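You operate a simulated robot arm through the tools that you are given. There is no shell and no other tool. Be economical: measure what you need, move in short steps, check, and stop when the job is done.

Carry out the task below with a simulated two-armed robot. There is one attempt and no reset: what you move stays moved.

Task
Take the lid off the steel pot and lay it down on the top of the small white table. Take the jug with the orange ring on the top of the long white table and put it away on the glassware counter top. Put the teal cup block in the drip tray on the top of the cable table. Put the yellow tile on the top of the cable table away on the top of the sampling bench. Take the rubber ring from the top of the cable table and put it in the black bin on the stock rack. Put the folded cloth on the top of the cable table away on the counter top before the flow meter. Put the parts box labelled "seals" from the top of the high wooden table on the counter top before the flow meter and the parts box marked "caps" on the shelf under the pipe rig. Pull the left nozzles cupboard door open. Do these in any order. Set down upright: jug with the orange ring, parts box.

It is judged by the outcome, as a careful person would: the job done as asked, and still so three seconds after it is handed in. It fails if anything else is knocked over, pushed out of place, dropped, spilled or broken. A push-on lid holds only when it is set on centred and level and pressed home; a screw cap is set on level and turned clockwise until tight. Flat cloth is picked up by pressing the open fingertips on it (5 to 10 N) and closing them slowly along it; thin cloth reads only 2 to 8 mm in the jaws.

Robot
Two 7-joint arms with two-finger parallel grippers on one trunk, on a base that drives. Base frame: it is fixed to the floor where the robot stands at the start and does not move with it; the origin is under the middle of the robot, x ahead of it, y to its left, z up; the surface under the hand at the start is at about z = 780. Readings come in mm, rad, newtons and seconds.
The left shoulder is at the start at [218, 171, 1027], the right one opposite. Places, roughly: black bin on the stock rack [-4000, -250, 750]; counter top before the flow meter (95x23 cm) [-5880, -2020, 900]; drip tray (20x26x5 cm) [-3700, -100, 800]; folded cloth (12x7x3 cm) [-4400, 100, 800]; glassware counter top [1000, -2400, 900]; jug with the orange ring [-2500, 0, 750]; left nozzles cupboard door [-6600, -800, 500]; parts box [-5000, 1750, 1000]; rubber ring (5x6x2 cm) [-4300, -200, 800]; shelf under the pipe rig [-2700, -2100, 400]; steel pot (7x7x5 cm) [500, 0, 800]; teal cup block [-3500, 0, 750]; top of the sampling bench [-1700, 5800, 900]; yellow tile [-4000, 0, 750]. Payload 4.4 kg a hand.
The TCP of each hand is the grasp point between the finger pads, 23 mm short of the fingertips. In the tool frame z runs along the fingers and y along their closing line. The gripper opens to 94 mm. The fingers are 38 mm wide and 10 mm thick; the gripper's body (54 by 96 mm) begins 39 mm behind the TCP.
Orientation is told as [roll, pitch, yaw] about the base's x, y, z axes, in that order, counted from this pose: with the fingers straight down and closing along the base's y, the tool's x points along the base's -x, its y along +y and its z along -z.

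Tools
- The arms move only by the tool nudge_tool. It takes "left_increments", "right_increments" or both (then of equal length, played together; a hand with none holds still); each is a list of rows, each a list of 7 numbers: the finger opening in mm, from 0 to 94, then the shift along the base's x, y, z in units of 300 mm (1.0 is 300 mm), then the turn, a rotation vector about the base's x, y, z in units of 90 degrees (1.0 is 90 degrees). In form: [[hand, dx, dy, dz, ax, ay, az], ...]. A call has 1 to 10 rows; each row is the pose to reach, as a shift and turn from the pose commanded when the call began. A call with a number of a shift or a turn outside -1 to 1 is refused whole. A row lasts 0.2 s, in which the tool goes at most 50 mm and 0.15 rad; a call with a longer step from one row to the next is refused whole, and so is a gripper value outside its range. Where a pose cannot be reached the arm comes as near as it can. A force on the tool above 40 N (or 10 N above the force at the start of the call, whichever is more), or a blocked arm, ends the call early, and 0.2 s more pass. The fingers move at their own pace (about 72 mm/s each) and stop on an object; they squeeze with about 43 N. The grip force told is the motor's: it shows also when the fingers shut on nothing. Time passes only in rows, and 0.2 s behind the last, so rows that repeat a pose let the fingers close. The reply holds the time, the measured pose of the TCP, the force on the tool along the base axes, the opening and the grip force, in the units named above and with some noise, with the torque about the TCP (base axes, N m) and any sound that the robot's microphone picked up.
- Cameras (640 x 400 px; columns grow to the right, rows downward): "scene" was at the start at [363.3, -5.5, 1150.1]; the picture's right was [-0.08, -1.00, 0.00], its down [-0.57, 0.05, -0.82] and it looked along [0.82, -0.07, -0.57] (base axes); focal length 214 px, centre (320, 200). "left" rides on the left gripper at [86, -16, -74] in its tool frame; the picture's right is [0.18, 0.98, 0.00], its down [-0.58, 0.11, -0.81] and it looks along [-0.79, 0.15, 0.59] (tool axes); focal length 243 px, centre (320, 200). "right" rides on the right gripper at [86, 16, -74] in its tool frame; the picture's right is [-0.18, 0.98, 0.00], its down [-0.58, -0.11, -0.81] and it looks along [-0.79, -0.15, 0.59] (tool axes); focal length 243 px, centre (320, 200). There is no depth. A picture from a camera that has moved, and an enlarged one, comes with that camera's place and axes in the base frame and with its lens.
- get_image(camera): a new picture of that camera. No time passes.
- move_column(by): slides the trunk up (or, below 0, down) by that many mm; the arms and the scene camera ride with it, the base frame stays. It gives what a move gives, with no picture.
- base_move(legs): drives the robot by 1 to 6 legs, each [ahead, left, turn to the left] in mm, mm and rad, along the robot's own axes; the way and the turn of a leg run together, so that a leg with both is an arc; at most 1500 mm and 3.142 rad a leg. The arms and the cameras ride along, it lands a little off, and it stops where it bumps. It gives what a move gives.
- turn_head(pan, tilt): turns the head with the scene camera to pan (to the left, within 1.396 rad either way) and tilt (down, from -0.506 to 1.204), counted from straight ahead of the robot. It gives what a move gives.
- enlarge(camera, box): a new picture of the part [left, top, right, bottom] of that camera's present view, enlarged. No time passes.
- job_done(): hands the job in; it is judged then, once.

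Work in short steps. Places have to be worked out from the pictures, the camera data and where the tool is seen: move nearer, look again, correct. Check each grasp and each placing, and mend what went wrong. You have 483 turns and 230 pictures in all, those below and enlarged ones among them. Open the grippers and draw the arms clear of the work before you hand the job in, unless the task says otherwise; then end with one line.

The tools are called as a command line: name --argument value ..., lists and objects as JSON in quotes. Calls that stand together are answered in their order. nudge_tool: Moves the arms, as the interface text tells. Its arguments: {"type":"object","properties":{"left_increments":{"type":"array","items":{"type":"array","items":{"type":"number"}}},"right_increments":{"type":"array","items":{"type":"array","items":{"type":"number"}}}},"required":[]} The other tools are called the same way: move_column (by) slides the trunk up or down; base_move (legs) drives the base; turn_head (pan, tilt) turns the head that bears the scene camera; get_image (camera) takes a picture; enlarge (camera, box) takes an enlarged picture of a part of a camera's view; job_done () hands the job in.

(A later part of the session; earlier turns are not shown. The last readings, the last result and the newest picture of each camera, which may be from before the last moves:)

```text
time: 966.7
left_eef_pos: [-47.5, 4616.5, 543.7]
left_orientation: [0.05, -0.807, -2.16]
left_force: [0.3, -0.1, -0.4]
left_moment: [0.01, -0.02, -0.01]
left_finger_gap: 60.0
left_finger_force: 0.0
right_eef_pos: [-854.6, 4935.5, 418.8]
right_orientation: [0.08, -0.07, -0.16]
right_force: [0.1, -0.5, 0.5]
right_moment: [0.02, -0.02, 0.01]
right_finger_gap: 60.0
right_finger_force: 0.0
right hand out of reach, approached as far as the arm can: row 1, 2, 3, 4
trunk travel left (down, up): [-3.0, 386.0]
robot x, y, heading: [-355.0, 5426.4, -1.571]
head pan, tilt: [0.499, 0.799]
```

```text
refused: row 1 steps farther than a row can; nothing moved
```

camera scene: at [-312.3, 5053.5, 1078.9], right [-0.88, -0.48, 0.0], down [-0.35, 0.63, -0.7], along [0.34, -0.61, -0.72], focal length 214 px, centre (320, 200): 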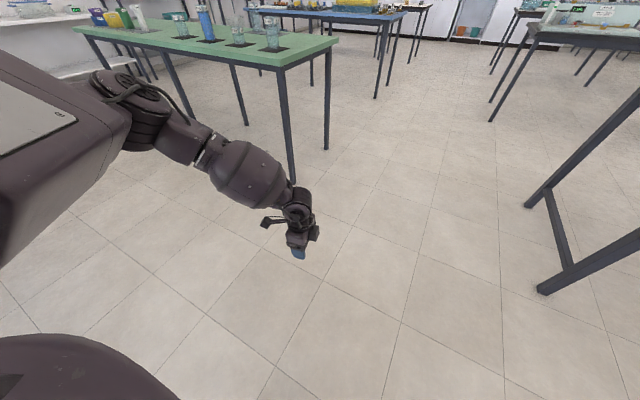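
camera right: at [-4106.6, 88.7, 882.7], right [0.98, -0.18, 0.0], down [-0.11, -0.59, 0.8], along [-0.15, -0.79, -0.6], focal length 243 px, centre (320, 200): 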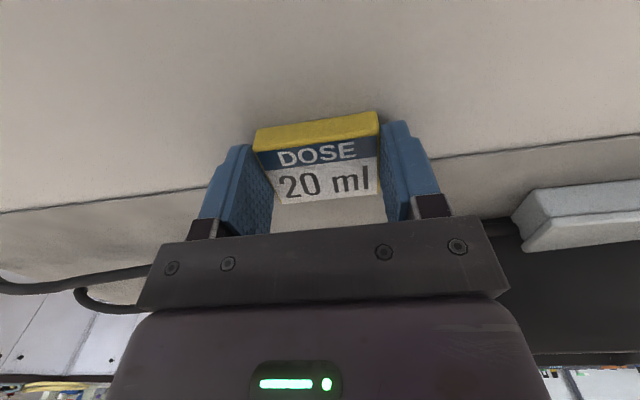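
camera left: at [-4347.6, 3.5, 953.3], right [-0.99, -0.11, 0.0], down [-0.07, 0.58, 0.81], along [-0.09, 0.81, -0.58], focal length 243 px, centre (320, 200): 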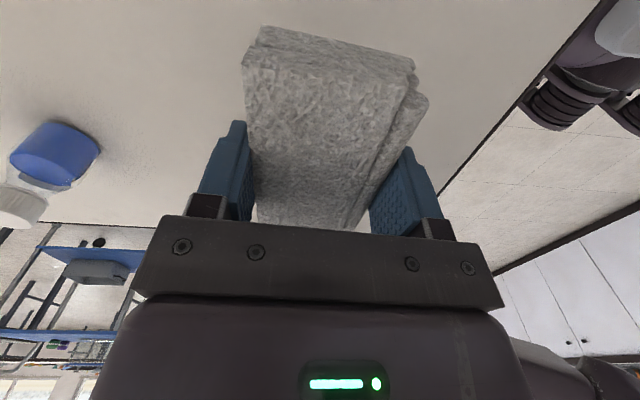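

nudge_tool --right_increments '[[60, 0.04, 0, 0.13, 0, 0, -0.09], [60, 0.08, 0, 0.26, 0, 0, -0.18], [60, 0.12, 0, 0.39, 0, 0, -0.27], [60, 0.16, 0, 0.52, 0, 0, -0.36], [60, 0.22, 0, 0.65, 0, 0, -0.45], [60, 0.3, 0, 0.77, 0, 0, -0.54], [60, 0.4, 0, 0.88, 0, 0, -0.63], [60, 0.5, 0, 0.98, 0, 0, -0.72], [60, 0.62, 0, 1.0, 0, 0, -0.81], [60, 0.74, 0, 1.0, 0, 0, -0.9]]'

nudge_tool --right_increments '[[60, 0.08, 0, 0.1, 0, 0.03, 0], [60, 0.16, 0, 0.22, 0, 0.05, 0], [60, 0.22, 0, 0.36, 0, 0.05, 0], [60, 0.25, 0, 0.5, 0, 0.05, 0], [60, 0.25, 0, 0.64, 0, 0.05, 0], [60, 0.25, 0, 0.78, 0, 0.05, 0], [60, 0.25, 0, 0.88, 0, 0.05, 0]]'

```text
time: 968.9
left_eef_pos: [-45.0, 4615.9, 543.9]
left_orientation: [0.053, -0.808, -2.156]
left_force: [0.7, 0.4, 0.8]
left_moment: [0.0, 0.0, 0.02]
left_finger_gap: 59.7
left_finger_force: 0.2
right_eef_pos: [-645.4, 4932.3, 681.9]
right_orientation: [0.077, -0.068, -1.523]
right_force: [-0.1, -0.4, -0.3]
right_moment: [0.03, -0.02, 0.0]
right_finger_gap: 60.1
right_finger_force: 0.1
right hand out of reach, approached as far as the arm can: row 9, 10
trunk travel left (down, up): [-3.0, 386.0]
robot x, y, heading: [-352.5, 5422.7, -1.567]
head pan, tilt: [0.499, 0.799]
```

```text
time: 970.7
left_eef_pos: [-45.4, 4615.0, 543.9]
left_orientation: [0.054, -0.806, -2.158]
left_force: [0.5, 0.7, 0.7]
left_moment: [0.0, 0.03, 0.0]
left_finger_gap: 60.2
left_finger_force: 0.0
right_eef_pos: [-597.2, 4931.4, 908.1]
right_orientation: [-0.069, 0.101, -1.562]
right_force: [-0.7, 0.2, -0.3]
right_moment: [0.02, 0.01, 0.0]
right_finger_gap: 60.7
right_finger_force: 0.0
right hand out of reach, approached as far as the arm can: row 1, 2, 3, 4, 5, 6, 7
trunk travel left (down, up): [-3.0, 386.0]
robot x, y, heading: [-352.9, 5427.5, -1.569]
head pan, tilt: [0.499, 0.799]
stopped in row 7 (right hand): the arm was blocked; the commanded pose is now the measured one
```

nudge_tool --right_increments '[[60, 0, -0.08, 0, -0.09, 0, 0], [60, 0, -0.16, 0, -0.18, 0, 0], [60, 0, -0.24, 0, -0.27, 0, 0], [60, 0, -0.32, -0.02, -0.36, 0, 0], [60, 0, -0.4, -0.04, -0.45, 0, 0], [60, 0, -0.48, -0.06, -0.54, 0, 0], [60, 0, -0.56, -0.08, -0.63, 0, 0], [60, 0, -0.64, -0.1, -0.72, 0, 0], [60, 0, -0.72, -0.12, -0.81, 0, 0], [60, 0, -0.8, -0.15, -0.9, 0, 0]]'

nudge_tool --right_increments '[[60, 0, 0, -0.1, 0, 0, 0], [60, 0, 0, -0.2, 0, 0, 0], [60, 0, 0, -0.3, 0, 0, 0], [60, 0, 0, -0.4, 0, 0, 0], [60, 0, 0, -0.5, 0, 0, 0], [60, 0, 0, -0.6, 0, 0, 0], [60, 0, 0, -0.7, 0, 0, 0], [60, 0, 0, -0.8, 0, 0, 0], [60, 0, 0, -0.9, 0, 0, 0], [60, 0, 0, -1.0, 0, 0, 0]]'

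```text
time: 972.9
left_eef_pos: [-46.8, 4615.6, 544.2]
left_orientation: [0.051, -0.808, -2.159]
left_force: [-0.3, 0.0, -0.3]
left_moment: [-0.05, -0.04, 0.04]
left_finger_gap: 59.6
left_finger_force: 0.0
right_eef_pos: [-597.1, 4715.9, 875.6]
right_orientation: [-0.088, -1.173, -1.549]
right_force: [0.0, -0.2, -0.7]
right_moment: [0.0, -0.02, 0.02]
right_finger_gap: 60.0
right_finger_force: 0.1
right hand out of reach, approached as far as the arm can: row 10
trunk travel left (down, up): [-3.0, 386.0]
robot x, y, heading: [-351.2, 5430.4, -1.566]
head pan, tilt: [0.499, 0.799]
```

```text
time: 975.1
left_eef_pos: [-46.4, 4614.8, 543.4]
left_orientation: [0.05, -0.806, -2.158]
left_force: [-0.2, 0.4, 0.0]
left_moment: [0.0, -0.01, 0.02]
left_finger_gap: 59.7
left_finger_force: 0.0
right_eef_pos: [-596.8, 4715.7, 874.2]
right_orientation: [-0.087, -1.17, -1.549]
right_force: [0.1, -0.4, -0.6]
right_moment: [-0.04, 0.0, 0.02]
right_finger_gap: 59.9
right_finger_force: 0.1
right hand out of reach, approached as far as the arm can: row 1, 2, 3, 4, 5, 6, 7, 8, 9, 10
trunk travel left (down, up): [-3.0, 386.0]
robot x, y, heading: [-354.1, 5428.3, -1.567]
head pan, tilt: [0.499, 0.799]
```

I have a workable placement: long side along y, overhanging the front slightly (centre ≈13 mm inside the edge), gripped by the lid with nearly vertical fingers. I test how low the right hand gets at ψ=0, r≈500, a≈565.

nudge_tool --right_increments '[[60, 0, 0.06, 0, 0.09, 0, 0], [60, 0, 0.12, 0, 0.18, 0, 0], [60, 0, 0.18, 0, 0.27, 0, 0], [60, 0, 0.24, 0, 0.36, 0, 0], [60, 0, 0.3, 0, 0.45, 0, 0], [60, -0.1, 0.36, -0.05, 0.54, 0, 0], [60, -0.2, 0.42, -0.1, 0.6, 0, 0], [60, -0.3, 0.46, -0.15, 0.65, 0, 0], [60, -0.4, 0.48, -0.2, 0.65, 0, 0], [60, -0.5, 0.48, -0.25, 0.65, 0, 0]]'

nudge_tool --right_increments '[[60, -0.1, 0, -0.1, 0, 0, 0], [60, -0.2, 0, -0.2, 0, 0, 0], [60, -0.3, 0, -0.3, 0, 0, 0], [60, -0.35, 0, -0.4, 0, 0, 0], [60, -0.35, 0, -0.5, 0, 0, 0], [60, -0.35, 0, -0.6, 0, 0, 0], [60, -0.35, 0, -0.7, 0, 0, 0], [60, -0.35, 0, -0.8, 0, 0, 0], [60, -0.35, 0, -0.9, 0, 0, 0], [60, -0.35, 0, -1.0, 0, 0, 0]]'

nudge_tool --right_increments '[[60, 0, 0, -0.1, 0, 0, 0], [60, 0, 0, -0.2, 0, 0, 0], [60, 0, 0, -0.3, 0, 0, 0], [60, 0, 0, -0.4, 0, 0, 0], [60, 0, 0, -0.5, 0, 0, 0], [60, 0, 0, -0.6, 0, 0, 0]]'

```text
time: 977.3
left_eef_pos: [-47.6, 4615.4, 543.3]
left_orientation: [0.051, -0.807, -2.158]
left_force: [0.1, -0.1, -0.4]
left_moment: [0.01, -0.02, 0.0]
left_finger_gap: 59.9
left_finger_force: 0.0
right_eef_pos: [-742.8, 4860.7, 796.7]
right_orientation: [-0.071, -0.15, -1.563]
right_force: [0.4, -0.2, 0.1]
right_moment: [-0.01, 0.01, -0.04]
right_finger_gap: 60.0
right_finger_force: 0.1
trunk travel left (down, up): [-3.0, 386.0]
robot x, y, heading: [-354.4, 5427.4, -1.567]
head pan, tilt: [0.499, 0.799]
```

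```text
time: 979.5
left_eef_pos: [-46.0, 4615.1, 543.0]
left_orientation: [0.053, -0.807, -2.16]
left_force: [-0.3, 0.3, -0.7]
left_moment: [-0.03, 0.02, 0.02]
left_finger_gap: 59.8
left_finger_force: 0.1
right_eef_pos: [-847.7, 4861.0, 497.9]
right_orientation: [-0.07, -0.15, -1.56]
right_force: [-0.4, -0.2, -0.2]
right_moment: [-0.03, -0.03, -0.01]
right_finger_gap: 59.6
right_finger_force: 0.0
trunk travel left (down, up): [-3.0, 386.0]
robot x, y, heading: [-357.1, 5427.8, -1.569]
head pan, tilt: [0.499, 0.799]
```

```text
time: 980.9
left_eef_pos: [-47.2, 4615.4, 543.1]
left_orientation: [0.049, -0.806, -2.16]
left_force: [-0.4, 0.5, -0.5]
left_moment: [0.0, 0.02, 0.01]
left_finger_gap: 60.0
left_finger_force: 0.1
right_eef_pos: [-845.0, 4861.5, 318.2]
right_orientation: [-0.069, -0.152, -1.563]
right_force: [-0.4, -0.1, -0.3]
right_moment: [0.0, -0.01, 0.0]
right_finger_gap: 60.2
right_finger_force: 0.0
trunk travel left (down, up): [-3.0, 386.0]
robot x, y, heading: [-353.0, 5425.8, -1.569]
head pan, tilt: [0.499, 0.799]
```

The posture has flipped: z 318 is now reached freely! I look at the arm's shape.

turn_head --pan -0.5 --tilt 0.9

get_image --camera "scene"

```text
time: 982.2
left_eef_pos: [-47.5, 4614.3, 543.3]
left_orientation: [0.05, -0.806, -2.159]
left_force: [0.6, 0.1, 0.4]
left_moment: [-0.02, 0.01, 0.02]
left_finger_gap: 59.9
left_finger_force: 0.0
right_eef_pos: [-845.9, 4862.3, 319.3]
right_orientation: [-0.07, -0.15, -1.562]
right_force: [0.5, 0.1, -0.5]
right_moment: [-0.03, 0.0, 0.03]
right_finger_gap: 60.0
right_finger_force: 0.1
trunk travel left (down, up): [-3.0, 386.0]
robot x, y, heading: [-353.6, 5427.8, -1.572]
head pan, tilt: [-0.499, 0.901]
```

```text
28 pictures are left
camera scene: at [-387.1, 5057.8, 1071.0], right [-0.88, 0.47, 0.0], down [0.37, 0.69, -0.62], along [-0.29, -0.55, -0.78], focal length 214 px, centre (320, 200)
```

scene: 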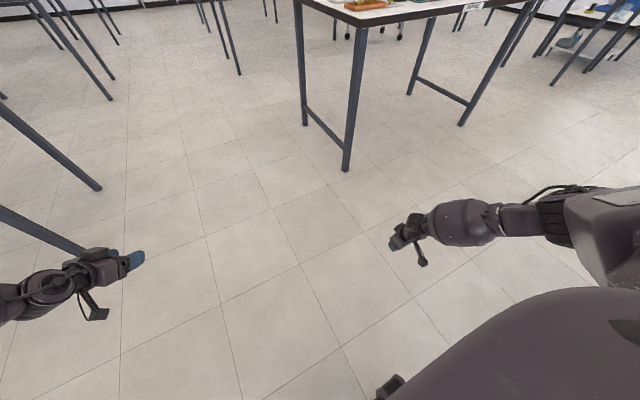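

Elbow is lower now. Test tilt 45°, extended to a ≈ 800 at z ≈ 420.

nudge_tool --right_increments '[[60, 0.03, -0.08, 0.1, -0.08, 0, 0], [60, 0.06, -0.16, 0.2, -0.16, 0, 0], [60, 0.1, -0.24, 0.3, -0.24, 0, 0], [60, 0.14, -0.32, 0.35, -0.32, 0, 0], [60, 0.18, -0.4, 0.35, -0.4, 0, 0], [60, 0.22, -0.5, 0.35, -0.4, 0, 0], [60, 0.26, -0.6, 0.35, -0.4, 0, 0], [60, 0.3, -0.7, 0.35, -0.4, 0, 0], [60, 0.34, -0.8, 0.35, -0.4, 0, 0]]'

nudge_tool --right_increments '[[60, 0, 0, -0.1, 0, 0, 0], [60, 0, 0, -0.2, 0, 0, 0], [60, 0, 0, -0.3, 0, 0, 0]]'

```text
time: 984.2
left_eef_pos: [-45.6, 4615.7, 544.1]
left_orientation: [0.049, -0.807, -2.159]
left_force: [0.4, -0.3, 0.6]
left_moment: [0.0, -0.01, 0.04]
left_finger_gap: 59.9
left_finger_force: 0.0
right_eef_pos: [-753.2, 4642.6, 423.4]
right_orientation: [-0.076, -0.778, -1.559]
right_force: [1.5, 0.2, 0.2]
right_moment: [0.01, 0.04, 0.01]
right_finger_gap: 59.8
right_finger_force: 0.2
right hand out of reach, approached as far as the arm can: row 9
trunk travel left (down, up): [-3.0, 386.0]
robot x, y, heading: [-353.4, 5427.2, -1.567]
head pan, tilt: [-0.499, 0.901]
```

```text
time: 985.0
left_eef_pos: [-47.0, 4616.0, 543.6]
left_orientation: [0.051, -0.806, -2.158]
left_force: [0.2, 0.3, -0.4]
left_moment: [-0.01, 0.01, -0.01]
left_finger_gap: 59.9
left_finger_force: 0.2
right_eef_pos: [-752.7, 4642.6, 334.0]
right_orientation: [-0.075, -0.779, -1.56]
right_force: [-0.2, 0.1, 0.7]
right_moment: [0.0, 0.04, -0.02]
right_finger_gap: 59.8
right_finger_force: 0.0
trunk travel left (down, up): [-3.0, 386.0]
robot x, y, heading: [-352.6, 5429.1, -1.569]
head pan, tilt: [-0.499, 0.901]
```

Excellent. Now I raise both hands (keeping this posture) and drive back to the long table for the CAPS box.

nudge_tool --right_increments '[[60, 0, 0, 0.14, 0, 0, 0], [60, 0, 0, 0.28, 0, 0, 0], [60, 0, 0, 0.42, 0, 0, 0], [60, 0.03, 0.03, 0.56, 0, 0, 0], [60, 0.06, 0.06, 0.7, 0, 0, 0], [60, 0.1, 0.1, 0.84, 0, 0, 0], [60, 0.14, 0.14, 0.98, 0, 0, 0]]' --left_increments '[[60, 0, 0, 0.14, 0, 0, 0], [60, 0, 0.03, 0.28, 0, 0, 0], [60, 0, 0.06, 0.42, 0, 0, 0], [60, 0, 0.1, 0.56, 0, 0, 0], [60, 0, 0.14, 0.7, 0, 0, 0], [60, 0, 0.18, 0.84, 0, 0, 0], [60, 0, 0.22, 0.98, 0, 0, 0]]'

nudge_tool --right_increments '[[60, 0, 0.05, 0.14, 0, 0, 0], [60, 0, 0.1, 0.28, 0, 0, 0], [60, 0, 0.15, 0.42, 0, 0, 0], [60, 0, 0.2, 0.56, 0, 0, 0], [60, 0, 0.25, 0.7, 0, 0, 0], [60, 0, 0.3, 0.84, 0, 0, 0]]' --left_increments '[[60, 0, 0.05, 0.1, 0, 0, 0], [60, 0, 0.1, 0.2, 0, 0, 0], [60, 0, 0.15, 0.3, 0, 0, 0], [60, 0, 0.2, 0.4, 0, 0, 0], [60, 0, 0.25, 0.5, 0, 0, 0], [60, 0, 0.3, 0.6, 0, 0, 0]]'

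```text
time: 986.6
left_eef_pos: [-47.1, 4685.1, 840.1]
left_orientation: [0.052, -0.807, -2.16]
left_force: [-1.2, 0.2, -0.5]
left_moment: [-0.03, -0.04, 0.02]
left_finger_gap: 59.9
left_finger_force: 0.0
right_eef_pos: [-712.0, 4683.7, 628.9]
right_orientation: [-0.075, -0.782, -1.559]
right_force: [0.0, 1.7, 0.2]
right_moment: [-0.02, -0.02, 0.01]
right_finger_gap: 59.9
right_finger_force: 0.1
right hand out of reach, approached as far as the arm can: row 4
trunk travel left (down, up): [-3.0, 386.0]
robot x, y, heading: [-349.1, 5430.3, -1.569]
head pan, tilt: [-0.499, 0.901]
```

```text
time: 988.0
left_eef_pos: [-46.8, 4772.0, 1018.1]
left_orientation: [0.051, -0.806, -2.161]
left_force: [1.2, 0.1, 0.3]
left_moment: [0.0, 0.01, -0.02]
left_finger_gap: 59.6
left_finger_force: 0.0
left hand out of reach, approached as far as the arm can: row 3
right_eef_pos: [-709.1, 4775.2, 879.6]
right_orientation: [-0.075, -0.778, -1.558]
right_force: [0.6, 0.5, -0.3]
right_moment: [0.0, 0.02, 0.01]
right_finger_gap: 60.1
right_finger_force: 0.0
trunk travel left (down, up): [-3.0, 386.0]
robot x, y, heading: [-353.9, 5427.8, -1.569]
head pan, tilt: [-0.499, 0.901]
```

base_move --legs '[[1450, 60, 0], [1480, 0, 0], [1480, 0, 0], [1480, 0, 0], [540, 0, 0]]'

base_move --legs '[[0, -1240, 0], [0, -1150, 0], [0, 0, 1.57], [0, 0, 1.57]]'

turn_head --pan -0.4 --tilt 0.7

get_image --camera "scene"

```text
time: 1001.5
left_eef_pos: [3.8, 1876.6, 1019.9]
left_orientation: [0.05, -0.811, -2.175]
left_force: [0.0, -1.0, 0.3]
left_moment: [-0.01, 0.01, 0.02]
left_finger_gap: 60.1
left_finger_force: 0.1
right_eef_pos: [-657.8, 1893.5, 881.5]
right_orientation: [-0.079, -0.784, -1.569]
right_force: [-0.7, 0.9, 0.2]
right_moment: [0.05, -0.03, -0.01]
right_finger_gap: 59.9
right_finger_force: 0.0
trunk travel left (down, up): [-3.0, 386.0]
robot x, y, heading: [-293.4, 2538.2, -1.584]
head pan, tilt: [-0.499, 0.901]
stopped in leg 2: the robot was blocked; the commanded pose is now the measured one
```

```text
time: 1002.5
left_eef_pos: [3.7, 1877.6, 1018.5]
left_orientation: [0.049, -0.811, -2.175]
left_force: [0.2, 0.8, 0.5]
left_moment: [0.02, -0.02, -0.03]
left_finger_gap: 60.0
left_finger_force: 0.0
right_eef_pos: [-657.7, 1893.6, 882.8]
right_orientation: [-0.083, -0.782, -1.561]
right_force: [0.4, -1.2, -0.7]
right_moment: [-0.01, -0.01, -0.01]
right_finger_gap: 60.1
right_finger_force: 0.0
trunk travel left (down, up): [-3.0, 386.0]
robot x, y, heading: [-293.8, 2534.6, -1.584]
head pan, tilt: [-0.499, 0.901]
stopped in leg 1: the robot was blocked; the commanded pose is now the measured one
```

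```text
time: 1003.2
left_eef_pos: [2.1, 1878.1, 1019.6]
left_orientation: [0.049, -0.811, -2.175]
left_force: [-0.6, 0.1, -0.7]
left_moment: [-0.01, 0.01, 0.0]
left_finger_gap: 59.8
left_finger_force: 0.1
right_eef_pos: [-657.1, 1892.9, 883.3]
right_orientation: [-0.08, -0.782, -1.565]
right_force: [0.0, 0.7, -0.1]
right_moment: [0.0, 0.03, 0.03]
right_finger_gap: 59.9
right_finger_force: 0.1
trunk travel left (down, up): [-3.0, 386.0]
robot x, y, heading: [-294.0, 2535.9, -1.581]
head pan, tilt: [-0.4, 0.7]
```

```text
27 pictures are left
camera scene: at [-328.8, 2158.2, 1088.9], right [-0.92, 0.4, 0.0], down [0.25, 0.59, -0.77], along [-0.31, -0.7, -0.64], focal length 214 px, centre (320, 200)
```

scene: 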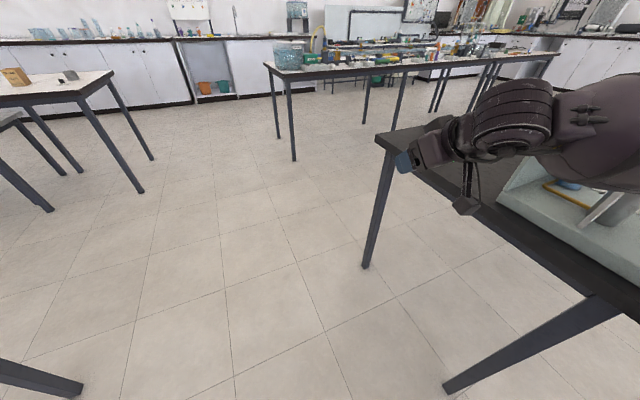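

The low right elbow touched the black table. Back up, shift left, and look whether anything moved.

base_move --legs '[[-250, 0, 0], [0, 230, 0]]'

turn_head --pan -0.8 --tilt 0.5

get_image --camera "scene"

```text
time: 1007.3
left_eef_pos: [231.7, 2117.9, 1016.9]
left_orientation: [0.051, -0.805, -2.177]
left_force: [-0.2, 0.1, -0.1]
left_moment: [-0.01, -0.02, 0.03]
left_finger_gap: 60.3
left_finger_force: 0.2
right_eef_pos: [-428.7, 2137.4, 877.6]
right_orientation: [-0.075, -0.777, -1.572]
right_force: [0.0, -0.4, -0.4]
right_moment: [-0.01, 0.01, 0.02]
right_finger_gap: 59.9
right_finger_force: 0.1
trunk travel left (down, up): [-3.0, 386.0]
robot x, y, heading: [-60.3, 2775.9, -1.59]
head pan, tilt: [-0.4, 0.7]
```

```text
time: 1008.1
left_eef_pos: [231.4, 2116.9, 1017.6]
left_orientation: [0.051, -0.806, -2.182]
left_force: [-0.3, 0.0, -0.1]
left_moment: [0.02, 0.02, -0.01]
left_finger_gap: 60.0
left_finger_force: 0.1
right_eef_pos: [-429.7, 2136.7, 878.9]
right_orientation: [-0.076, -0.779, -1.572]
right_force: [-0.1, -0.1, -0.7]
right_moment: [0.02, -0.01, 0.02]
right_finger_gap: 60.1
right_finger_force: 0.0
trunk travel left (down, up): [-3.0, 386.0]
robot x, y, heading: [-62.1, 2781.6, -1.588]
head pan, tilt: [-0.799, 0.499]
```

```text
26 pictures are left
camera scene: at [-132.6, 2413.5, 1104.9], right [-0.69, 0.73, 0.0], down [0.35, 0.33, -0.88], along [-0.64, -0.6, -0.48], focal length 214 px, centre (320, 200)
```

scene: 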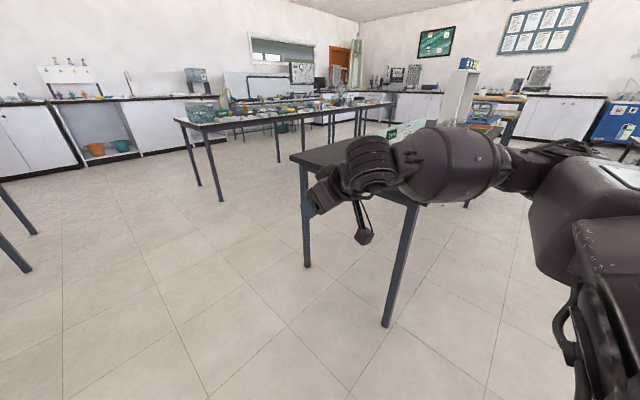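

Nothing moved. Raise the right hand for the drive and go on along x ≈ −40.

nudge_tool --right_increments '[[60, 0.05, 0, 0.12, 0, 0, 0], [60, 0.1, 0, 0.24, 0, 0, 0], [60, 0.15, 0, 0.36, 0, 0, 0], [60, 0.2, 0, 0.48, 0, 0, 0], [60, 0.25, 0, 0.58, 0, 0, 0]]'

base_move --legs '[[1400, 40, 0], [1400, 0, 0], [1050, 0, 0]]'

base_move --legs '[[0, -1350, 0], [0, -1330, 0], [0, 0, 1.57], [0, 0, 1.57]]'

turn_head --pan -0.4 --tilt 0.7

get_image --camera "scene"

```text
time: 1009.4
left_eef_pos: [231.1, 2116.6, 1017.3]
left_orientation: [0.051, -0.808, -2.181]
left_force: [1.0, 0.3, 0.4]
left_moment: [0.02, 0.02, 0.03]
left_finger_gap: 60.3
left_finger_force: 0.0
right_eef_pos: [-354.6, 2136.4, 1054.5]
right_orientation: [-0.075, -0.779, -1.573]
right_force: [0.8, -0.2, 0.1]
right_moment: [0.0, -0.01, 0.0]
right_finger_gap: 60.1
right_finger_force: 0.1
trunk travel left (down, up): [-3.0, 386.0]
robot x, y, heading: [-63.9, 2781.6, -1.586]
head pan, tilt: [-0.799, 0.499]
```

```text
time: 1027.8
left_eef_pos: [228.1, -1711.5, 1016.6]
left_orientation: [0.05, -0.806, -2.175]
left_force: [-0.1, -0.3, -0.1]
left_moment: [0.01, 0.01, -0.05]
left_finger_gap: 60.0
left_finger_force: 0.1
right_eef_pos: [-358.2, -1694.2, 1052.2]
right_orientation: [-0.074, -0.778, -1.57]
right_force: [0.4, 0.1, -0.3]
right_moment: [0.0, 0.01, 0.02]
right_finger_gap: 60.0
right_finger_force: 0.1
trunk travel left (down, up): [-3.0, 386.0]
robot x, y, heading: [-64.7, -1049.6, -1.585]
head pan, tilt: [-0.799, 0.499]
```

```text
time: 1058.9
left_eef_pos: [-3034.9, -343.0, 1018.1]
left_orientation: [0.051, -0.806, 0.967]
left_force: [-0.8, -0.4, -0.9]
left_moment: [-0.01, 0.0, 0.02]
left_finger_gap: 59.9
left_finger_force: 0.1
right_eef_pos: [-2448.9, -359.4, 1052.5]
right_orientation: [-0.075, -0.777, 1.572]
right_force: [-0.1, 0.3, 0.1]
right_moment: [0.03, 0.03, -0.02]
right_finger_gap: 59.9
right_finger_force: 0.0
trunk travel left (down, up): [-3.0, 386.0]
robot x, y, heading: [-2741.2, -1002.0, 1.558]
head pan, tilt: [-0.799, 0.499]
```

```text
time: 1059.8
left_eef_pos: [-3035.6, -343.0, 1017.3]
left_orientation: [0.051, -0.806, 0.965]
left_force: [-0.1, -1.2, 0.6]
left_moment: [0.02, -0.02, 0.01]
left_finger_gap: 59.8
left_finger_force: 0.0
right_eef_pos: [-2448.8, -360.3, 1052.2]
right_orientation: [-0.074, -0.777, 1.573]
right_force: [0.4, -1.1, -1.3]
right_moment: [0.01, 0.02, 0.02]
right_finger_gap: 60.2
right_finger_force: 0.1
trunk travel left (down, up): [-3.0, 386.0]
robot x, y, heading: [-2737.7, -1002.7, 1.556]
head pan, tilt: [-0.4, 0.7]
```

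```text
25 pictures are left
camera scene: at [-2700.4, -620.0, 1087.2], right [0.92, -0.4, 0.0], down [-0.26, -0.59, -0.77], along [0.31, 0.7, -0.64], focal length 214 px, centre (320, 200)
```

scene: 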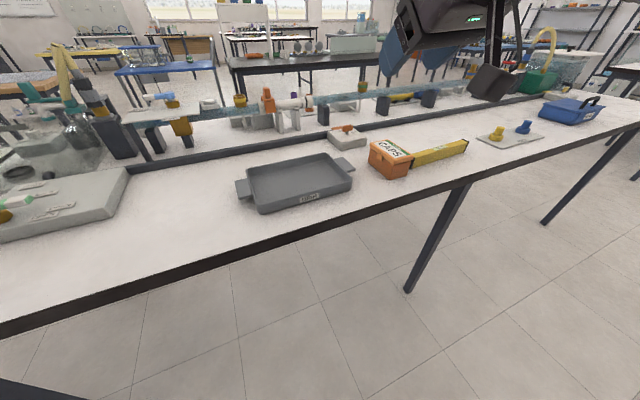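

CAPS stands as left. Move the right hand to a pre-grasp in front of it (tilt 45°).

nudge_tool --right_increments '[[78, 0.09, 0.02, -0.05, 0, 0.012, 0.012], [78, 0.18, 0.04, -0.1, 0, 0.024, 0.024], [78, 0.27, 0.06, -0.2, 0, 0.034, 0.0335], [78, 0.363, 0.073, -0.3, 0, 0.034, 0.0335], [78, 0.363, 0.073, -0.42, 0, 0.034, 0.0335], [78, 0.363, 0.073, -0.523, 0, 0.034, 0.0335]]'

get_image --camera "right"

```text
time: 1061.2
left_eef_pos: [-3034.4, -343.4, 1016.3]
left_orientation: [0.052, -0.805, 0.965]
left_force: [1.0, -0.5, 0.0]
left_moment: [0.01, 0.02, 0.01]
left_finger_gap: 60.2
left_finger_force: 0.0
right_eef_pos: [-2339.1, -336.5, 893.6]
right_orientation: [0.0, -0.78, 1.574]
right_force: [-0.9, -0.3, -0.4]
right_moment: [-0.01, 0.01, 0.01]
right_finger_gap: 78.0
right_finger_force: 0.0
trunk travel left (down, up): [-3.0, 386.0]
robot x, y, heading: [-2740.4, -1002.8, 1.559]
head pan, tilt: [-0.4, 0.7]
```

```text
24 pictures are left
camera right: at [-2357.4, -451.4, 887.4], right [-0.98, 0.13, 0.13], down [0.11, -0.15, 0.98], along [0.15, 0.98, 0.14], focal length 243 px, centre (320, 200)
```

right: 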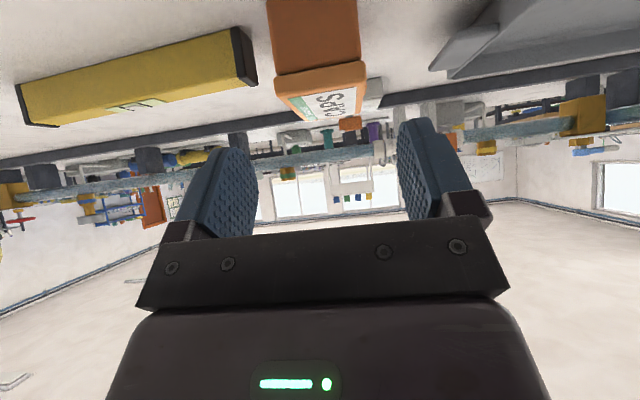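

Aligned. Advance along the finger axis and close.

nudge_tool --right_increments '[[78, -0.005, 0.06, -0.06, 0, 0, 0], [78, -0.008, 0.12, -0.12, 0, 0, 0], [78, -0.008, 0.18, -0.18, 0, 0, 0], [78, -0.008, 0.23, -0.232, 0, 0, 0], [40, -0.008, 0.23, -0.232, 0, 0, 0], [0, -0.008, 0.23, -0.232, 0, 0, 0], [0, -0.008, 0.23, -0.232, 0, 0, 0], [0, -0.008, 0.23, -0.232, 0, 0, 0]]'

nudge_tool --right_increments '[[0, 0, 0, 0.03, 0, 0, 0], [0, 0, 0, 0.1, 0, 0, 0], [0, 0, 0, 0.2, 0, 0, 0]]'

enlarge --camera "scene" --box '[320, 80, 480, 220]'

```text
time: 1063.0
left_eef_pos: [-3034.2, -343.8, 1017.2]
left_orientation: [0.05, -0.806, 0.965]
left_force: [0.7, -0.7, -0.2]
left_moment: [0.02, 0.03, 0.0]
left_finger_gap: 59.8
left_finger_force: 0.1
right_eef_pos: [-2342.3, -268.0, 826.0]
right_orientation: [-0.001, -0.776, 1.572]
right_force: [-0.3, -0.1, -1.0]
right_moment: [0.06, -0.01, -0.04]
right_finger_gap: 57.9
right_finger_force: 43.0
trunk travel left (down, up): [-3.0, 386.0]
robot x, y, heading: [-2736.2, -1004.1, 1.562]
head pan, tilt: [-0.4, 0.7]
```

```text
time: 1063.8
left_eef_pos: [-3035.6, -343.6, 1017.6]
left_orientation: [0.05, -0.808, 0.967]
left_force: [-0.6, -0.6, 0.8]
left_moment: [-0.03, 0.0, 0.0]
left_finger_gap: 59.9
left_finger_force: 0.1
right_eef_pos: [-2342.1, -268.9, 887.2]
right_orientation: [0.002, -0.779, 1.572]
right_force: [-0.3, 0.5, -1.4]
right_moment: [-0.03, -0.01, 0.01]
right_finger_gap: 57.6
right_finger_force: 43.0
trunk travel left (down, up): [-3.0, 386.0]
robot x, y, heading: [-2740.4, -1002.5, 1.559]
head pan, tilt: [-0.4, 0.7]
```

```text
2.86 times, centred on (400, 150) of scene
camera zoom: at [-2700.6, -620.1, 1087.3], right [0.92, -0.4, 0.0], down [-0.26, -0.59, -0.77], along [0.31, 0.7, -0.64], focal length 613 px, centre (91, 343)
```

zoom: 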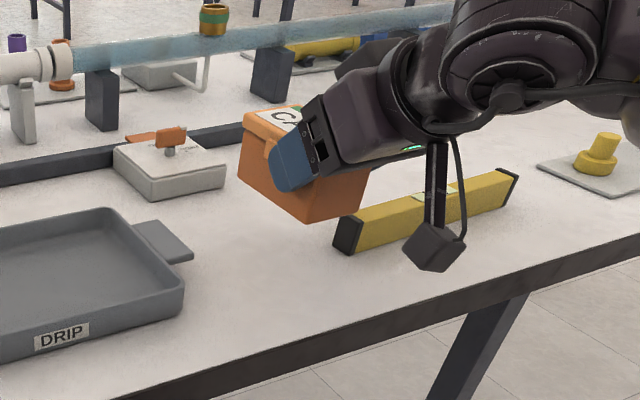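

Held. Draw the hand in and up, back off a bit and turn (counter-clockwise via west) to face the rig.

nudge_tool --right_increments '[[0, -0.03, -0.08, 0.1, 0, 0, 0], [0, -0.06, -0.16, 0.2, 0, 0, 0], [0, -0.1, -0.24, 0.3, 0, 0, 0], [0, -0.14, -0.32, 0.4, 0, 0, 0], [0, -0.18, -0.4, 0.5, 0, 0, 0]]'

base_move --legs '[[-60, 0, 0], [0, 0, 1.57], [0, 0, 1.57], [0, 450, 0]]'

turn_head --pan -0.2 --tilt 0.7

get_image --camera "scene"

```text
time: 1065.0
left_eef_pos: [-3034.4, -344.3, 1018.3]
left_orientation: [0.049, -0.806, 0.966]
left_force: [0.7, -0.7, 0.1]
left_moment: [0.04, 0.01, 0.01]
left_finger_gap: 59.8
left_finger_force: 0.1
right_eef_pos: [-2396.8, -390.7, 1035.8]
right_orientation: [-0.002, -0.776, 1.574]
right_force: [0.4, 0.7, -1.6]
right_moment: [-0.06, -0.01, 0.0]
right_finger_gap: 57.9
right_finger_force: 42.9
trunk travel left (down, up): [-3.0, 386.0]
robot x, y, heading: [-2740.4, -1002.7, 1.557]
head pan, tilt: [-0.4, 0.7]
```

```text
time: 1077.7
left_eef_pos: [-1989.4, -1722.9, 1016.8]
left_orientation: [0.05, -0.805, -2.165]
left_force: [0.7, 0.4, -0.1]
left_moment: [0.03, -0.02, 0.0]
left_finger_gap: 60.0
left_finger_force: 0.0
right_eef_pos: [-2627.4, -1684.2, 1036.6]
right_orientation: [0.001, -0.777, -1.559]
right_force: [-0.1, -0.1, -1.8]
right_moment: [0.06, 0.02, 0.01]
right_finger_gap: 57.6
right_finger_force: 42.7
trunk travel left (down, up): [-3.0, 386.0]
robot x, y, heading: [-2294.0, -1062.7, -1.576]
head pan, tilt: [-0.4, 0.7]
```

```text
time: 1078.4
left_eef_pos: [-1990.2, -1722.2, 1017.2]
left_orientation: [0.051, -0.805, -2.166]
left_force: [-0.2, 0.5, -0.2]
left_moment: [0.02, -0.01, 0.0]
left_finger_gap: 60.0
left_finger_force: 0.3
right_eef_pos: [-2628.0, -1684.4, 1036.9]
right_orientation: [0.001, -0.778, -1.558]
right_force: [0.6, 0.2, -1.3]
right_moment: [0.03, 0.0, 0.03]
right_finger_gap: 57.9
right_finger_force: 42.9
trunk travel left (down, up): [-3.0, 386.0]
robot x, y, heading: [-2291.9, -1068.2, -1.567]
head pan, tilt: [-0.201, 0.7]
```

```text
22 pictures are left
camera scene: at [-2308.8, -1451.7, 1087.1], right [-0.98, 0.2, 0.0], down [0.13, 0.63, -0.76], along [-0.15, -0.75, -0.64], focal length 214 px, centre (320, 200)
```

scene: 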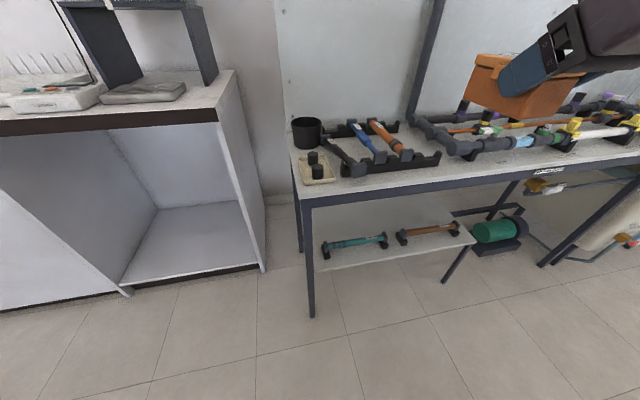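

Lower the box in front of the table (free space) to shelf height.

nudge_tool --right_increments '[[0, -0.03, 0, -0.13, 0, 0, 0], [0, -0.06, 0, -0.26, 0, 0, 0], [0, -0.09, 0, -0.39, 0, 0, 0], [0, -0.12, 0, -0.52, 0, 0, 0], [0, -0.15, 0, -0.65, 0, 0, 0], [0, -0.18, 0, -0.78, 0, 0, 0], [0, -0.2, 0, -0.9, 0, 0, 0]]'

nudge_tool --right_increments '[[0, -0.02, 0, -0.13, 0, 0, 0], [0, -0.04, 0, -0.26, 0, 0, 0], [0, -0.06, 0, -0.39, 0, 0, 0], [0, -0.08, 0, -0.52, 0, 0, 0], [0, -0.1, 0, -0.65, 0, 0, 0], [0, -0.1, 0, -0.78, 0, 0, 0], [0, -0.1, 0, -0.9, 0, 0, 0]]'

```text
time: 1080.0
left_eef_pos: [-1989.3, -1722.5, 1017.3]
left_orientation: [0.051, -0.805, -2.164]
left_force: [-0.3, -0.2, 0.2]
left_moment: [-0.03, -0.02, -0.01]
left_finger_gap: 59.9
left_finger_force: 0.2
right_eef_pos: [-2688.9, -1683.5, 764.9]
right_orientation: [-0.001, -0.776, -1.56]
right_force: [-0.5, 0.0, -1.5]
right_moment: [0.04, -0.02, 0.02]
right_finger_gap: 57.8
right_finger_force: 43.2
trunk travel left (down, up): [-3.0, 386.0]
robot x, y, heading: [-2293.4, -1064.4, -1.572]
head pan, tilt: [-0.201, 0.7]
```

```text
time: 1081.6
left_eef_pos: [-1990.1, -1723.9, 1018.2]
left_orientation: [0.049, -0.807, -2.165]
left_force: [0.2, 0.9, -0.1]
left_moment: [0.01, 0.01, -0.02]
left_finger_gap: 60.0
left_finger_force: 0.1
right_eef_pos: [-2720.2, -1685.8, 496.6]
right_orientation: [0.0, -0.776, -1.557]
right_force: [0.6, -0.6, -0.9]
right_moment: [0.04, -0.02, -0.01]
right_finger_gap: 57.8
right_finger_force: 42.5
trunk travel left (down, up): [-3.0, 386.0]
robot x, y, heading: [-2292.1, -1062.9, -1.575]
head pan, tilt: [-0.201, 0.7]
```

Posture is good at z 497. For a stable set-down I want the box lengthwise along the shelf, so I test yaw +45° in this posture (then the base would face SE).

nudge_tool --right_increments '[[0, 0, 0, 0, 0, 0, 0.09], [0, 0, 0, 0, 0, 0, 0.18], [0, 0, 0, 0, 0, 0, 0.27], [0, 0, 0, 0, 0, 0, 0.36], [0, 0, 0, 0, 0, 0, 0.45], [0, 0, 0, 0, 0, 0, 0.5]]'

nudge_tool --right_increments '[[0, 0, 0, -0.1, 0, 0, 0], [0, 0, 0, -0.2, 0, 0, 0], [0, 0, 0, -0.3, 0, 0, 0], [0, 0, 0, -0.38, 0, 0, 0]]'

```text
time: 1083.0
left_eef_pos: [-1989.4, -1723.8, 1017.5]
left_orientation: [0.05, -0.808, -2.166]
left_force: [1.2, 0.1, 0.8]
left_moment: [-0.01, 0.02, -0.01]
left_finger_gap: 59.8
left_finger_force: 0.0
right_eef_pos: [-2718.2, -1684.8, 497.8]
right_orientation: [0.002, -0.777, -0.774]
right_force: [-0.2, 0.6, -1.9]
right_moment: [0.03, 0.04, 0.02]
right_finger_gap: 57.7
right_finger_force: 43.1
trunk travel left (down, up): [-3.0, 386.0]
robot x, y, heading: [-2291.8, -1068.0, -1.574]
head pan, tilt: [-0.201, 0.7]
```

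```text
time: 1084.0
left_eef_pos: [-1989.2, -1723.9, 1017.3]
left_orientation: [0.05, -0.806, -2.165]
left_force: [-0.4, 0.8, 0.5]
left_moment: [0.01, 0.0, -0.01]
left_finger_gap: 59.8
left_finger_force: 0.1
right_eef_pos: [-2717.9, -1683.6, 381.5]
right_orientation: [0.0, -0.777, -0.774]
right_force: [-0.7, 0.5, -2.3]
right_moment: [0.03, 0.03, -0.02]
right_finger_gap: 57.8
right_finger_force: 43.3
trunk travel left (down, up): [-3.0, 386.0]
robot x, y, heading: [-2292.6, -1063.7, -1.571]
head pan, tilt: [-0.201, 0.7]
```

Works: ψ=45°, z 381 without limits. Test ψ=90° too (would keep the base square to the table).

nudge_tool --right_increments '[[0, 0, 0, 0.05, 0, 0, 0.09], [0, 0, 0, 0.05, 0, 0, 0.18], [0, 0, 0, 0.05, 0, 0, 0.27], [0, 0, 0, 0.05, 0, 0, 0.36], [0, 0, 0, 0.05, 0, 0, 0.45], [0, 0, 0, 0.05, 0, 0, 0.493]]'

```text
time: 1085.4
left_eef_pos: [-1988.9, -1723.6, 1017.2]
left_orientation: [0.05, -0.807, -2.166]
left_force: [-0.3, -0.2, 0.6]
left_moment: [0.06, 0.01, 0.01]
left_finger_gap: 60.1
left_finger_force: 0.0
right_eef_pos: [-2718.5, -1683.3, 397.1]
right_orientation: [0.001, -0.777, 0.004]
right_force: [0.4, -0.7, -1.2]
right_moment: [0.02, 0.06, 0.03]
right_finger_gap: 57.5
right_finger_force: 43.3
trunk travel left (down, up): [-3.0, 386.0]
robot x, y, heading: [-2291.7, -1064.5, -1.574]
head pan, tilt: [-0.201, 0.7]
```

Perfect: the hand points along the shelf with the box upright at z 397. Drive so the box is just in front of the shelf and check.

base_move --legs '[[0, 139, 0], [165, 0, 0]]'

turn_head --pan -0.6 --tilt 0.85

get_image --camera "scene"

```text
time: 1088.3
left_eef_pos: [-1849.4, -1887.5, 1017.0]
left_orientation: [0.05, -0.807, -2.165]
left_force: [-0.5, 0.3, -0.2]
left_moment: [0.02, -0.01, 0.04]
left_finger_gap: 59.9
left_finger_force: 0.0
right_eef_pos: [-2578.6, -1849.5, 396.8]
right_orientation: [0.0, -0.777, -0.001]
right_force: [0.3, 0.3, -2.2]
right_moment: [0.0, 0.06, -0.02]
right_finger_gap: 57.6
right_finger_force: 42.8
trunk travel left (down, up): [-3.0, 386.0]
robot x, y, heading: [-2152.4, -1227.6, -1.577]
head pan, tilt: [-0.201, 0.7]
```

```text
time: 1089.2
left_eef_pos: [-1850.0, -1889.7, 1016.9]
left_orientation: [0.052, -0.806, -2.166]
left_force: [0.3, 0.2, 0.4]
left_moment: [0.0, 0.0, 0.04]
left_finger_gap: 59.9
left_finger_force: 0.2
right_eef_pos: [-2578.7, -1847.1, 397.0]
right_orientation: [0.0, -0.776, 0.001]
right_force: [-1.3, -0.2, -2.4]
right_moment: [0.02, 0.02, -0.02]
right_finger_gap: 57.4
right_finger_force: 42.9
trunk travel left (down, up): [-3.0, 386.0]
robot x, y, heading: [-2152.1, -1228.2, -1.574]
head pan, tilt: [-0.6, 0.85]
```

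```text
21 pictures are left
camera scene: at [-2196.4, -1597.7, 1074.9], right [-0.82, 0.57, 0.0], down [0.42, 0.62, -0.66], along [-0.37, -0.54, -0.75], focal length 214 px, centre (320, 200)
```

scene: 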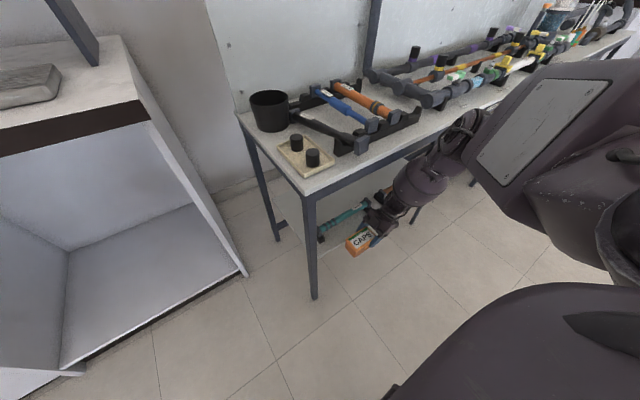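

enlarge --camera "scene" --box '[290, 130, 480, 280]'

```text
2.67 times, centred on (385, 205) of scene
camera zoom: at [-2196.4, -1597.7, 1074.9], right [-0.82, 0.57, 0.0], down [0.42, 0.62, -0.66], along [-0.37, -0.54, -0.75], focal length 572 px, centre (147, 187)
```

zoom: 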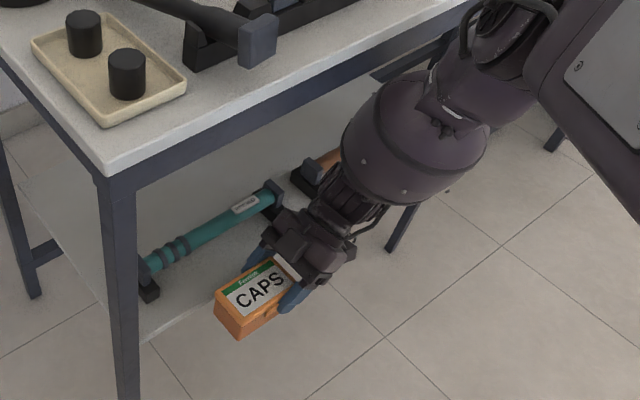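

The forearm is steep and would meet the table edge if I go further. I back the base 130 mm and extend the arm by the same, to flatten the forearm.

base_move --legs '[[-150, 0, 0]]'

nudge_tool --right_increments '[[0, 0, -0.08, 0, 0, 0, 0], [0, 0, -0.16, 0, 0, 0, 0], [0, 0, -0.24, 0, 0, 0, 0], [0, 0, -0.32, 0, 0, 0, 0], [0, 0, -0.4, 0, 0, 0, 0], [0, 0, -0.48, 0, 0, 0, 0]]'

enlarge --camera "scene" --box '[290, 110, 500, 280]'

```text
time: 1090.6
left_eef_pos: [-1850.1, -1737.5, 1018.3]
left_orientation: [0.05, -0.808, -2.166]
left_force: [0.7, 0.3, 0.2]
left_moment: [-0.01, 0.01, 0.02]
left_finger_gap: 60.0
left_finger_force: 0.1
right_eef_pos: [-2578.1, -1699.0, 398.1]
right_orientation: [0.0, -0.778, 0.003]
right_force: [-0.3, -0.8, -0.7]
right_moment: [-0.01, 0.06, -0.01]
right_finger_gap: 57.6
right_finger_force: 42.9
trunk travel left (down, up): [-3.0, 386.0]
robot x, y, heading: [-2152.3, -1074.4, -1.57]
head pan, tilt: [-0.6, 0.85]
```

```text
time: 1092.0
left_eef_pos: [-1848.5, -1738.8, 1017.5]
left_orientation: [0.051, -0.807, -2.164]
left_force: [0.7, -0.2, 0.1]
left_moment: [0.03, 0.01, 0.0]
left_finger_gap: 59.9
left_finger_force: 0.1
right_eef_pos: [-2572.0, -1825.3, 402.3]
right_orientation: [0.002, -0.778, 0.002]
right_force: [0.7, 0.3, -2.0]
right_moment: [0.0, 0.02, -0.01]
right_finger_gap: 57.7
right_finger_force: 42.9
right hand out of reach, approached as far as the arm can: row 6
trunk travel left (down, up): [-3.0, 386.0]
robot x, y, heading: [-2154.1, -1083.4, -1.573]
head pan, tilt: [-0.6, 0.85]
```

```text
2.35 times, centred on (395, 195) of scene
camera zoom: at [-2196.0, -1447.8, 1074.9], right [-0.82, 0.57, 0.0], down [0.43, 0.62, -0.66], along [-0.37, -0.54, -0.75], focal length 505 px, centre (144, 212)
```

zoom: 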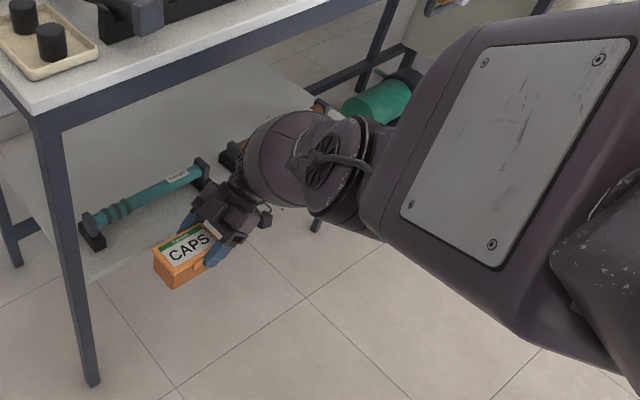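

Forearm is now flatter (slope ~1). Drive 90 mm forward so the box is over the shelf strip, and check.

base_move --legs '[[90, 0, 0]]'

enlarge --camera "scene" --box '[290, 130, 430, 260]'

```text
time: 1092.9
left_eef_pos: [-1850.1, -1782.2, 1017.6]
left_orientation: [0.053, -0.807, -2.166]
left_force: [-0.4, 0.3, -0.3]
left_moment: [0.0, -0.01, -0.02]
left_finger_gap: 59.9
left_finger_force: 0.0
right_eef_pos: [-2572.1, -1863.7, 401.3]
right_orientation: [0.026, -0.779, -0.009]
right_force: [0.1, 0.5, -1.5]
right_moment: [-0.02, 0.08, 0.04]
right_finger_gap: 57.4
right_finger_force: 43.6
trunk travel left (down, up): [-3.0, 386.0]
robot x, y, heading: [-2149.7, -1127.7, -1.569]
head pan, tilt: [-0.6, 0.85]
stopped in leg 1: the force on the tool passed its limit at 62 N (the readings are from after the stop); the commanded pose is now the measured one
```

```text
3.08 times, centred on (360, 195) of scene
camera zoom: at [-2196.0, -1492.9, 1074.8], right [-0.82, 0.57, 0.0], down [0.42, 0.62, -0.66], along [-0.37, -0.54, -0.75], focal length 660 px, centre (197, 215)
```

zoom: 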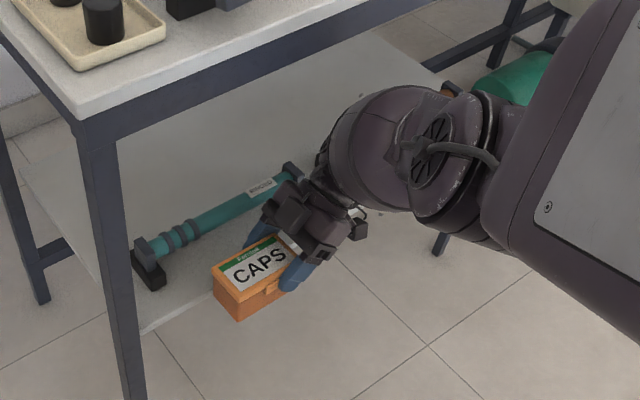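

The box met the shelf's front edge, so the shelf top is higher than I measured (≈ 374, edge y ≈ −1885). Back off 60 mm, raise to z ≈ 440 and re-level.

base_move --legs '[[-60, 0, 0]]'

nudge_tool --right_increments '[[0, 0, 0, 0.05, -0.006, 0, -0.006], [0, 0, 0, 0.1, -0.0118, 0, -0.0116], [0, 0, 0, 0.14, -0.0118, 0, -0.0116]]'

enlarge --camera "scene" --box '[290, 130, 430, 260]'

```text
time: 1093.9
left_eef_pos: [-1849.1, -1722.9, 1017.9]
left_orientation: [0.052, -0.807, -2.166]
left_force: [0.1, 0.6, 0.2]
left_moment: [0.0, -0.02, -0.01]
left_finger_gap: 59.8
left_finger_force: 0.0
right_eef_pos: [-2572.9, -1805.1, 400.7]
right_orientation: [0.023, -0.781, -0.006]
right_force: [-0.5, 0.6, -0.9]
right_moment: [0.0, 0.04, 0.01]
right_finger_gap: 57.8
right_finger_force: 43.0
trunk travel left (down, up): [-3.0, 386.0]
robot x, y, heading: [-2152.2, -1061.4, -1.576]
head pan, tilt: [-0.6, 0.85]
```

```text
time: 1094.7
left_eef_pos: [-1848.2, -1722.7, 1016.9]
left_orientation: [0.052, -0.808, -2.165]
left_force: [1.0, 0.1, 0.3]
left_moment: [-0.01, 0.03, 0.0]
left_finger_gap: 60.0
left_finger_force: 0.1
right_eef_pos: [-2571.5, -1805.1, 444.1]
right_orientation: [-0.001, -0.78, -0.007]
right_force: [0.1, 0.0, -1.5]
right_moment: [0.0, 0.04, -0.01]
right_finger_gap: 57.8
right_finger_force: 43.1
trunk travel left (down, up): [-3.0, 386.0]
robot x, y, heading: [-2150.7, -1063.8, -1.573]
head pan, tilt: [-0.6, 0.85]
```

```text
3.08 times, centred on (360, 195) of scene
camera zoom: at [-2195.6, -1432.9, 1075.0], right [-0.82, 0.57, 0.0], down [0.42, 0.62, -0.66], along [-0.37, -0.54, -0.75], focal length 660 px, centre (197, 215)
```

zoom: 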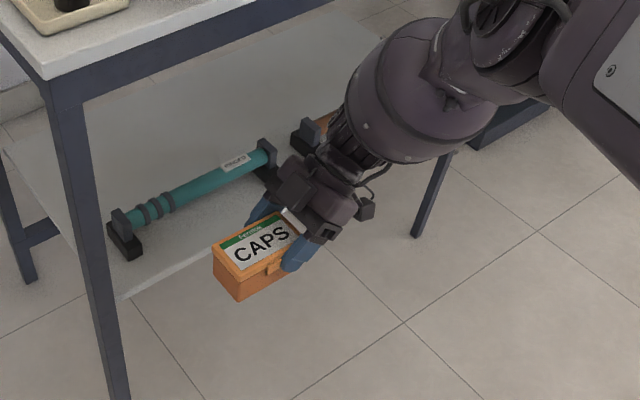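

Updated: shelf edge y ≈ −1890, top ≈ 368; bar front ≈ −1945. Target box centre y ≈ −1901. Drive 94 mm forward at this height.

base_move --legs '[[94, 0, 0]]'

enlarge --camera "scene" --box '[290, 130, 430, 260]'

```text
time: 1096.0
left_eef_pos: [-1852.7, -1819.8, 1017.2]
left_orientation: [0.052, -0.808, -2.172]
left_force: [0.3, -0.4, -0.2]
left_moment: [0.03, 0.0, 0.0]
left_finger_gap: 60.0
left_finger_force: 0.1
right_eef_pos: [-2575.4, -1882.6, 432.4]
right_orientation: [0.036, -0.777, -0.033]
right_force: [0.2, 0.1, -1.6]
right_moment: [0.01, 0.03, -0.04]
right_finger_gap: 57.8
right_finger_force: 43.0
trunk travel left (down, up): [-3.0, 386.0]
robot x, y, heading: [-2151.9, -1161.6, -1.575]
head pan, tilt: [-0.6, 0.85]
stopped in leg 1: the robot was blocked; the commanded pose is now the measured one
```

```text
3.08 times, centred on (360, 195) of scene
camera zoom: at [-2197.4, -1527.0, 1075.1], right [-0.82, 0.57, 0.0], down [0.43, 0.62, -0.66], along [-0.38, -0.54, -0.75], focal length 660 px, centre (197, 215)
```

zoom: 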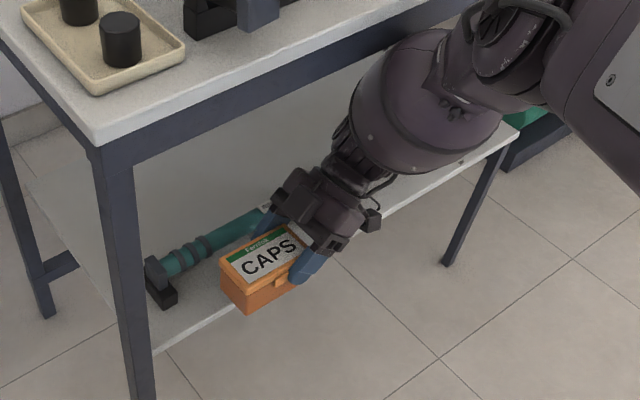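

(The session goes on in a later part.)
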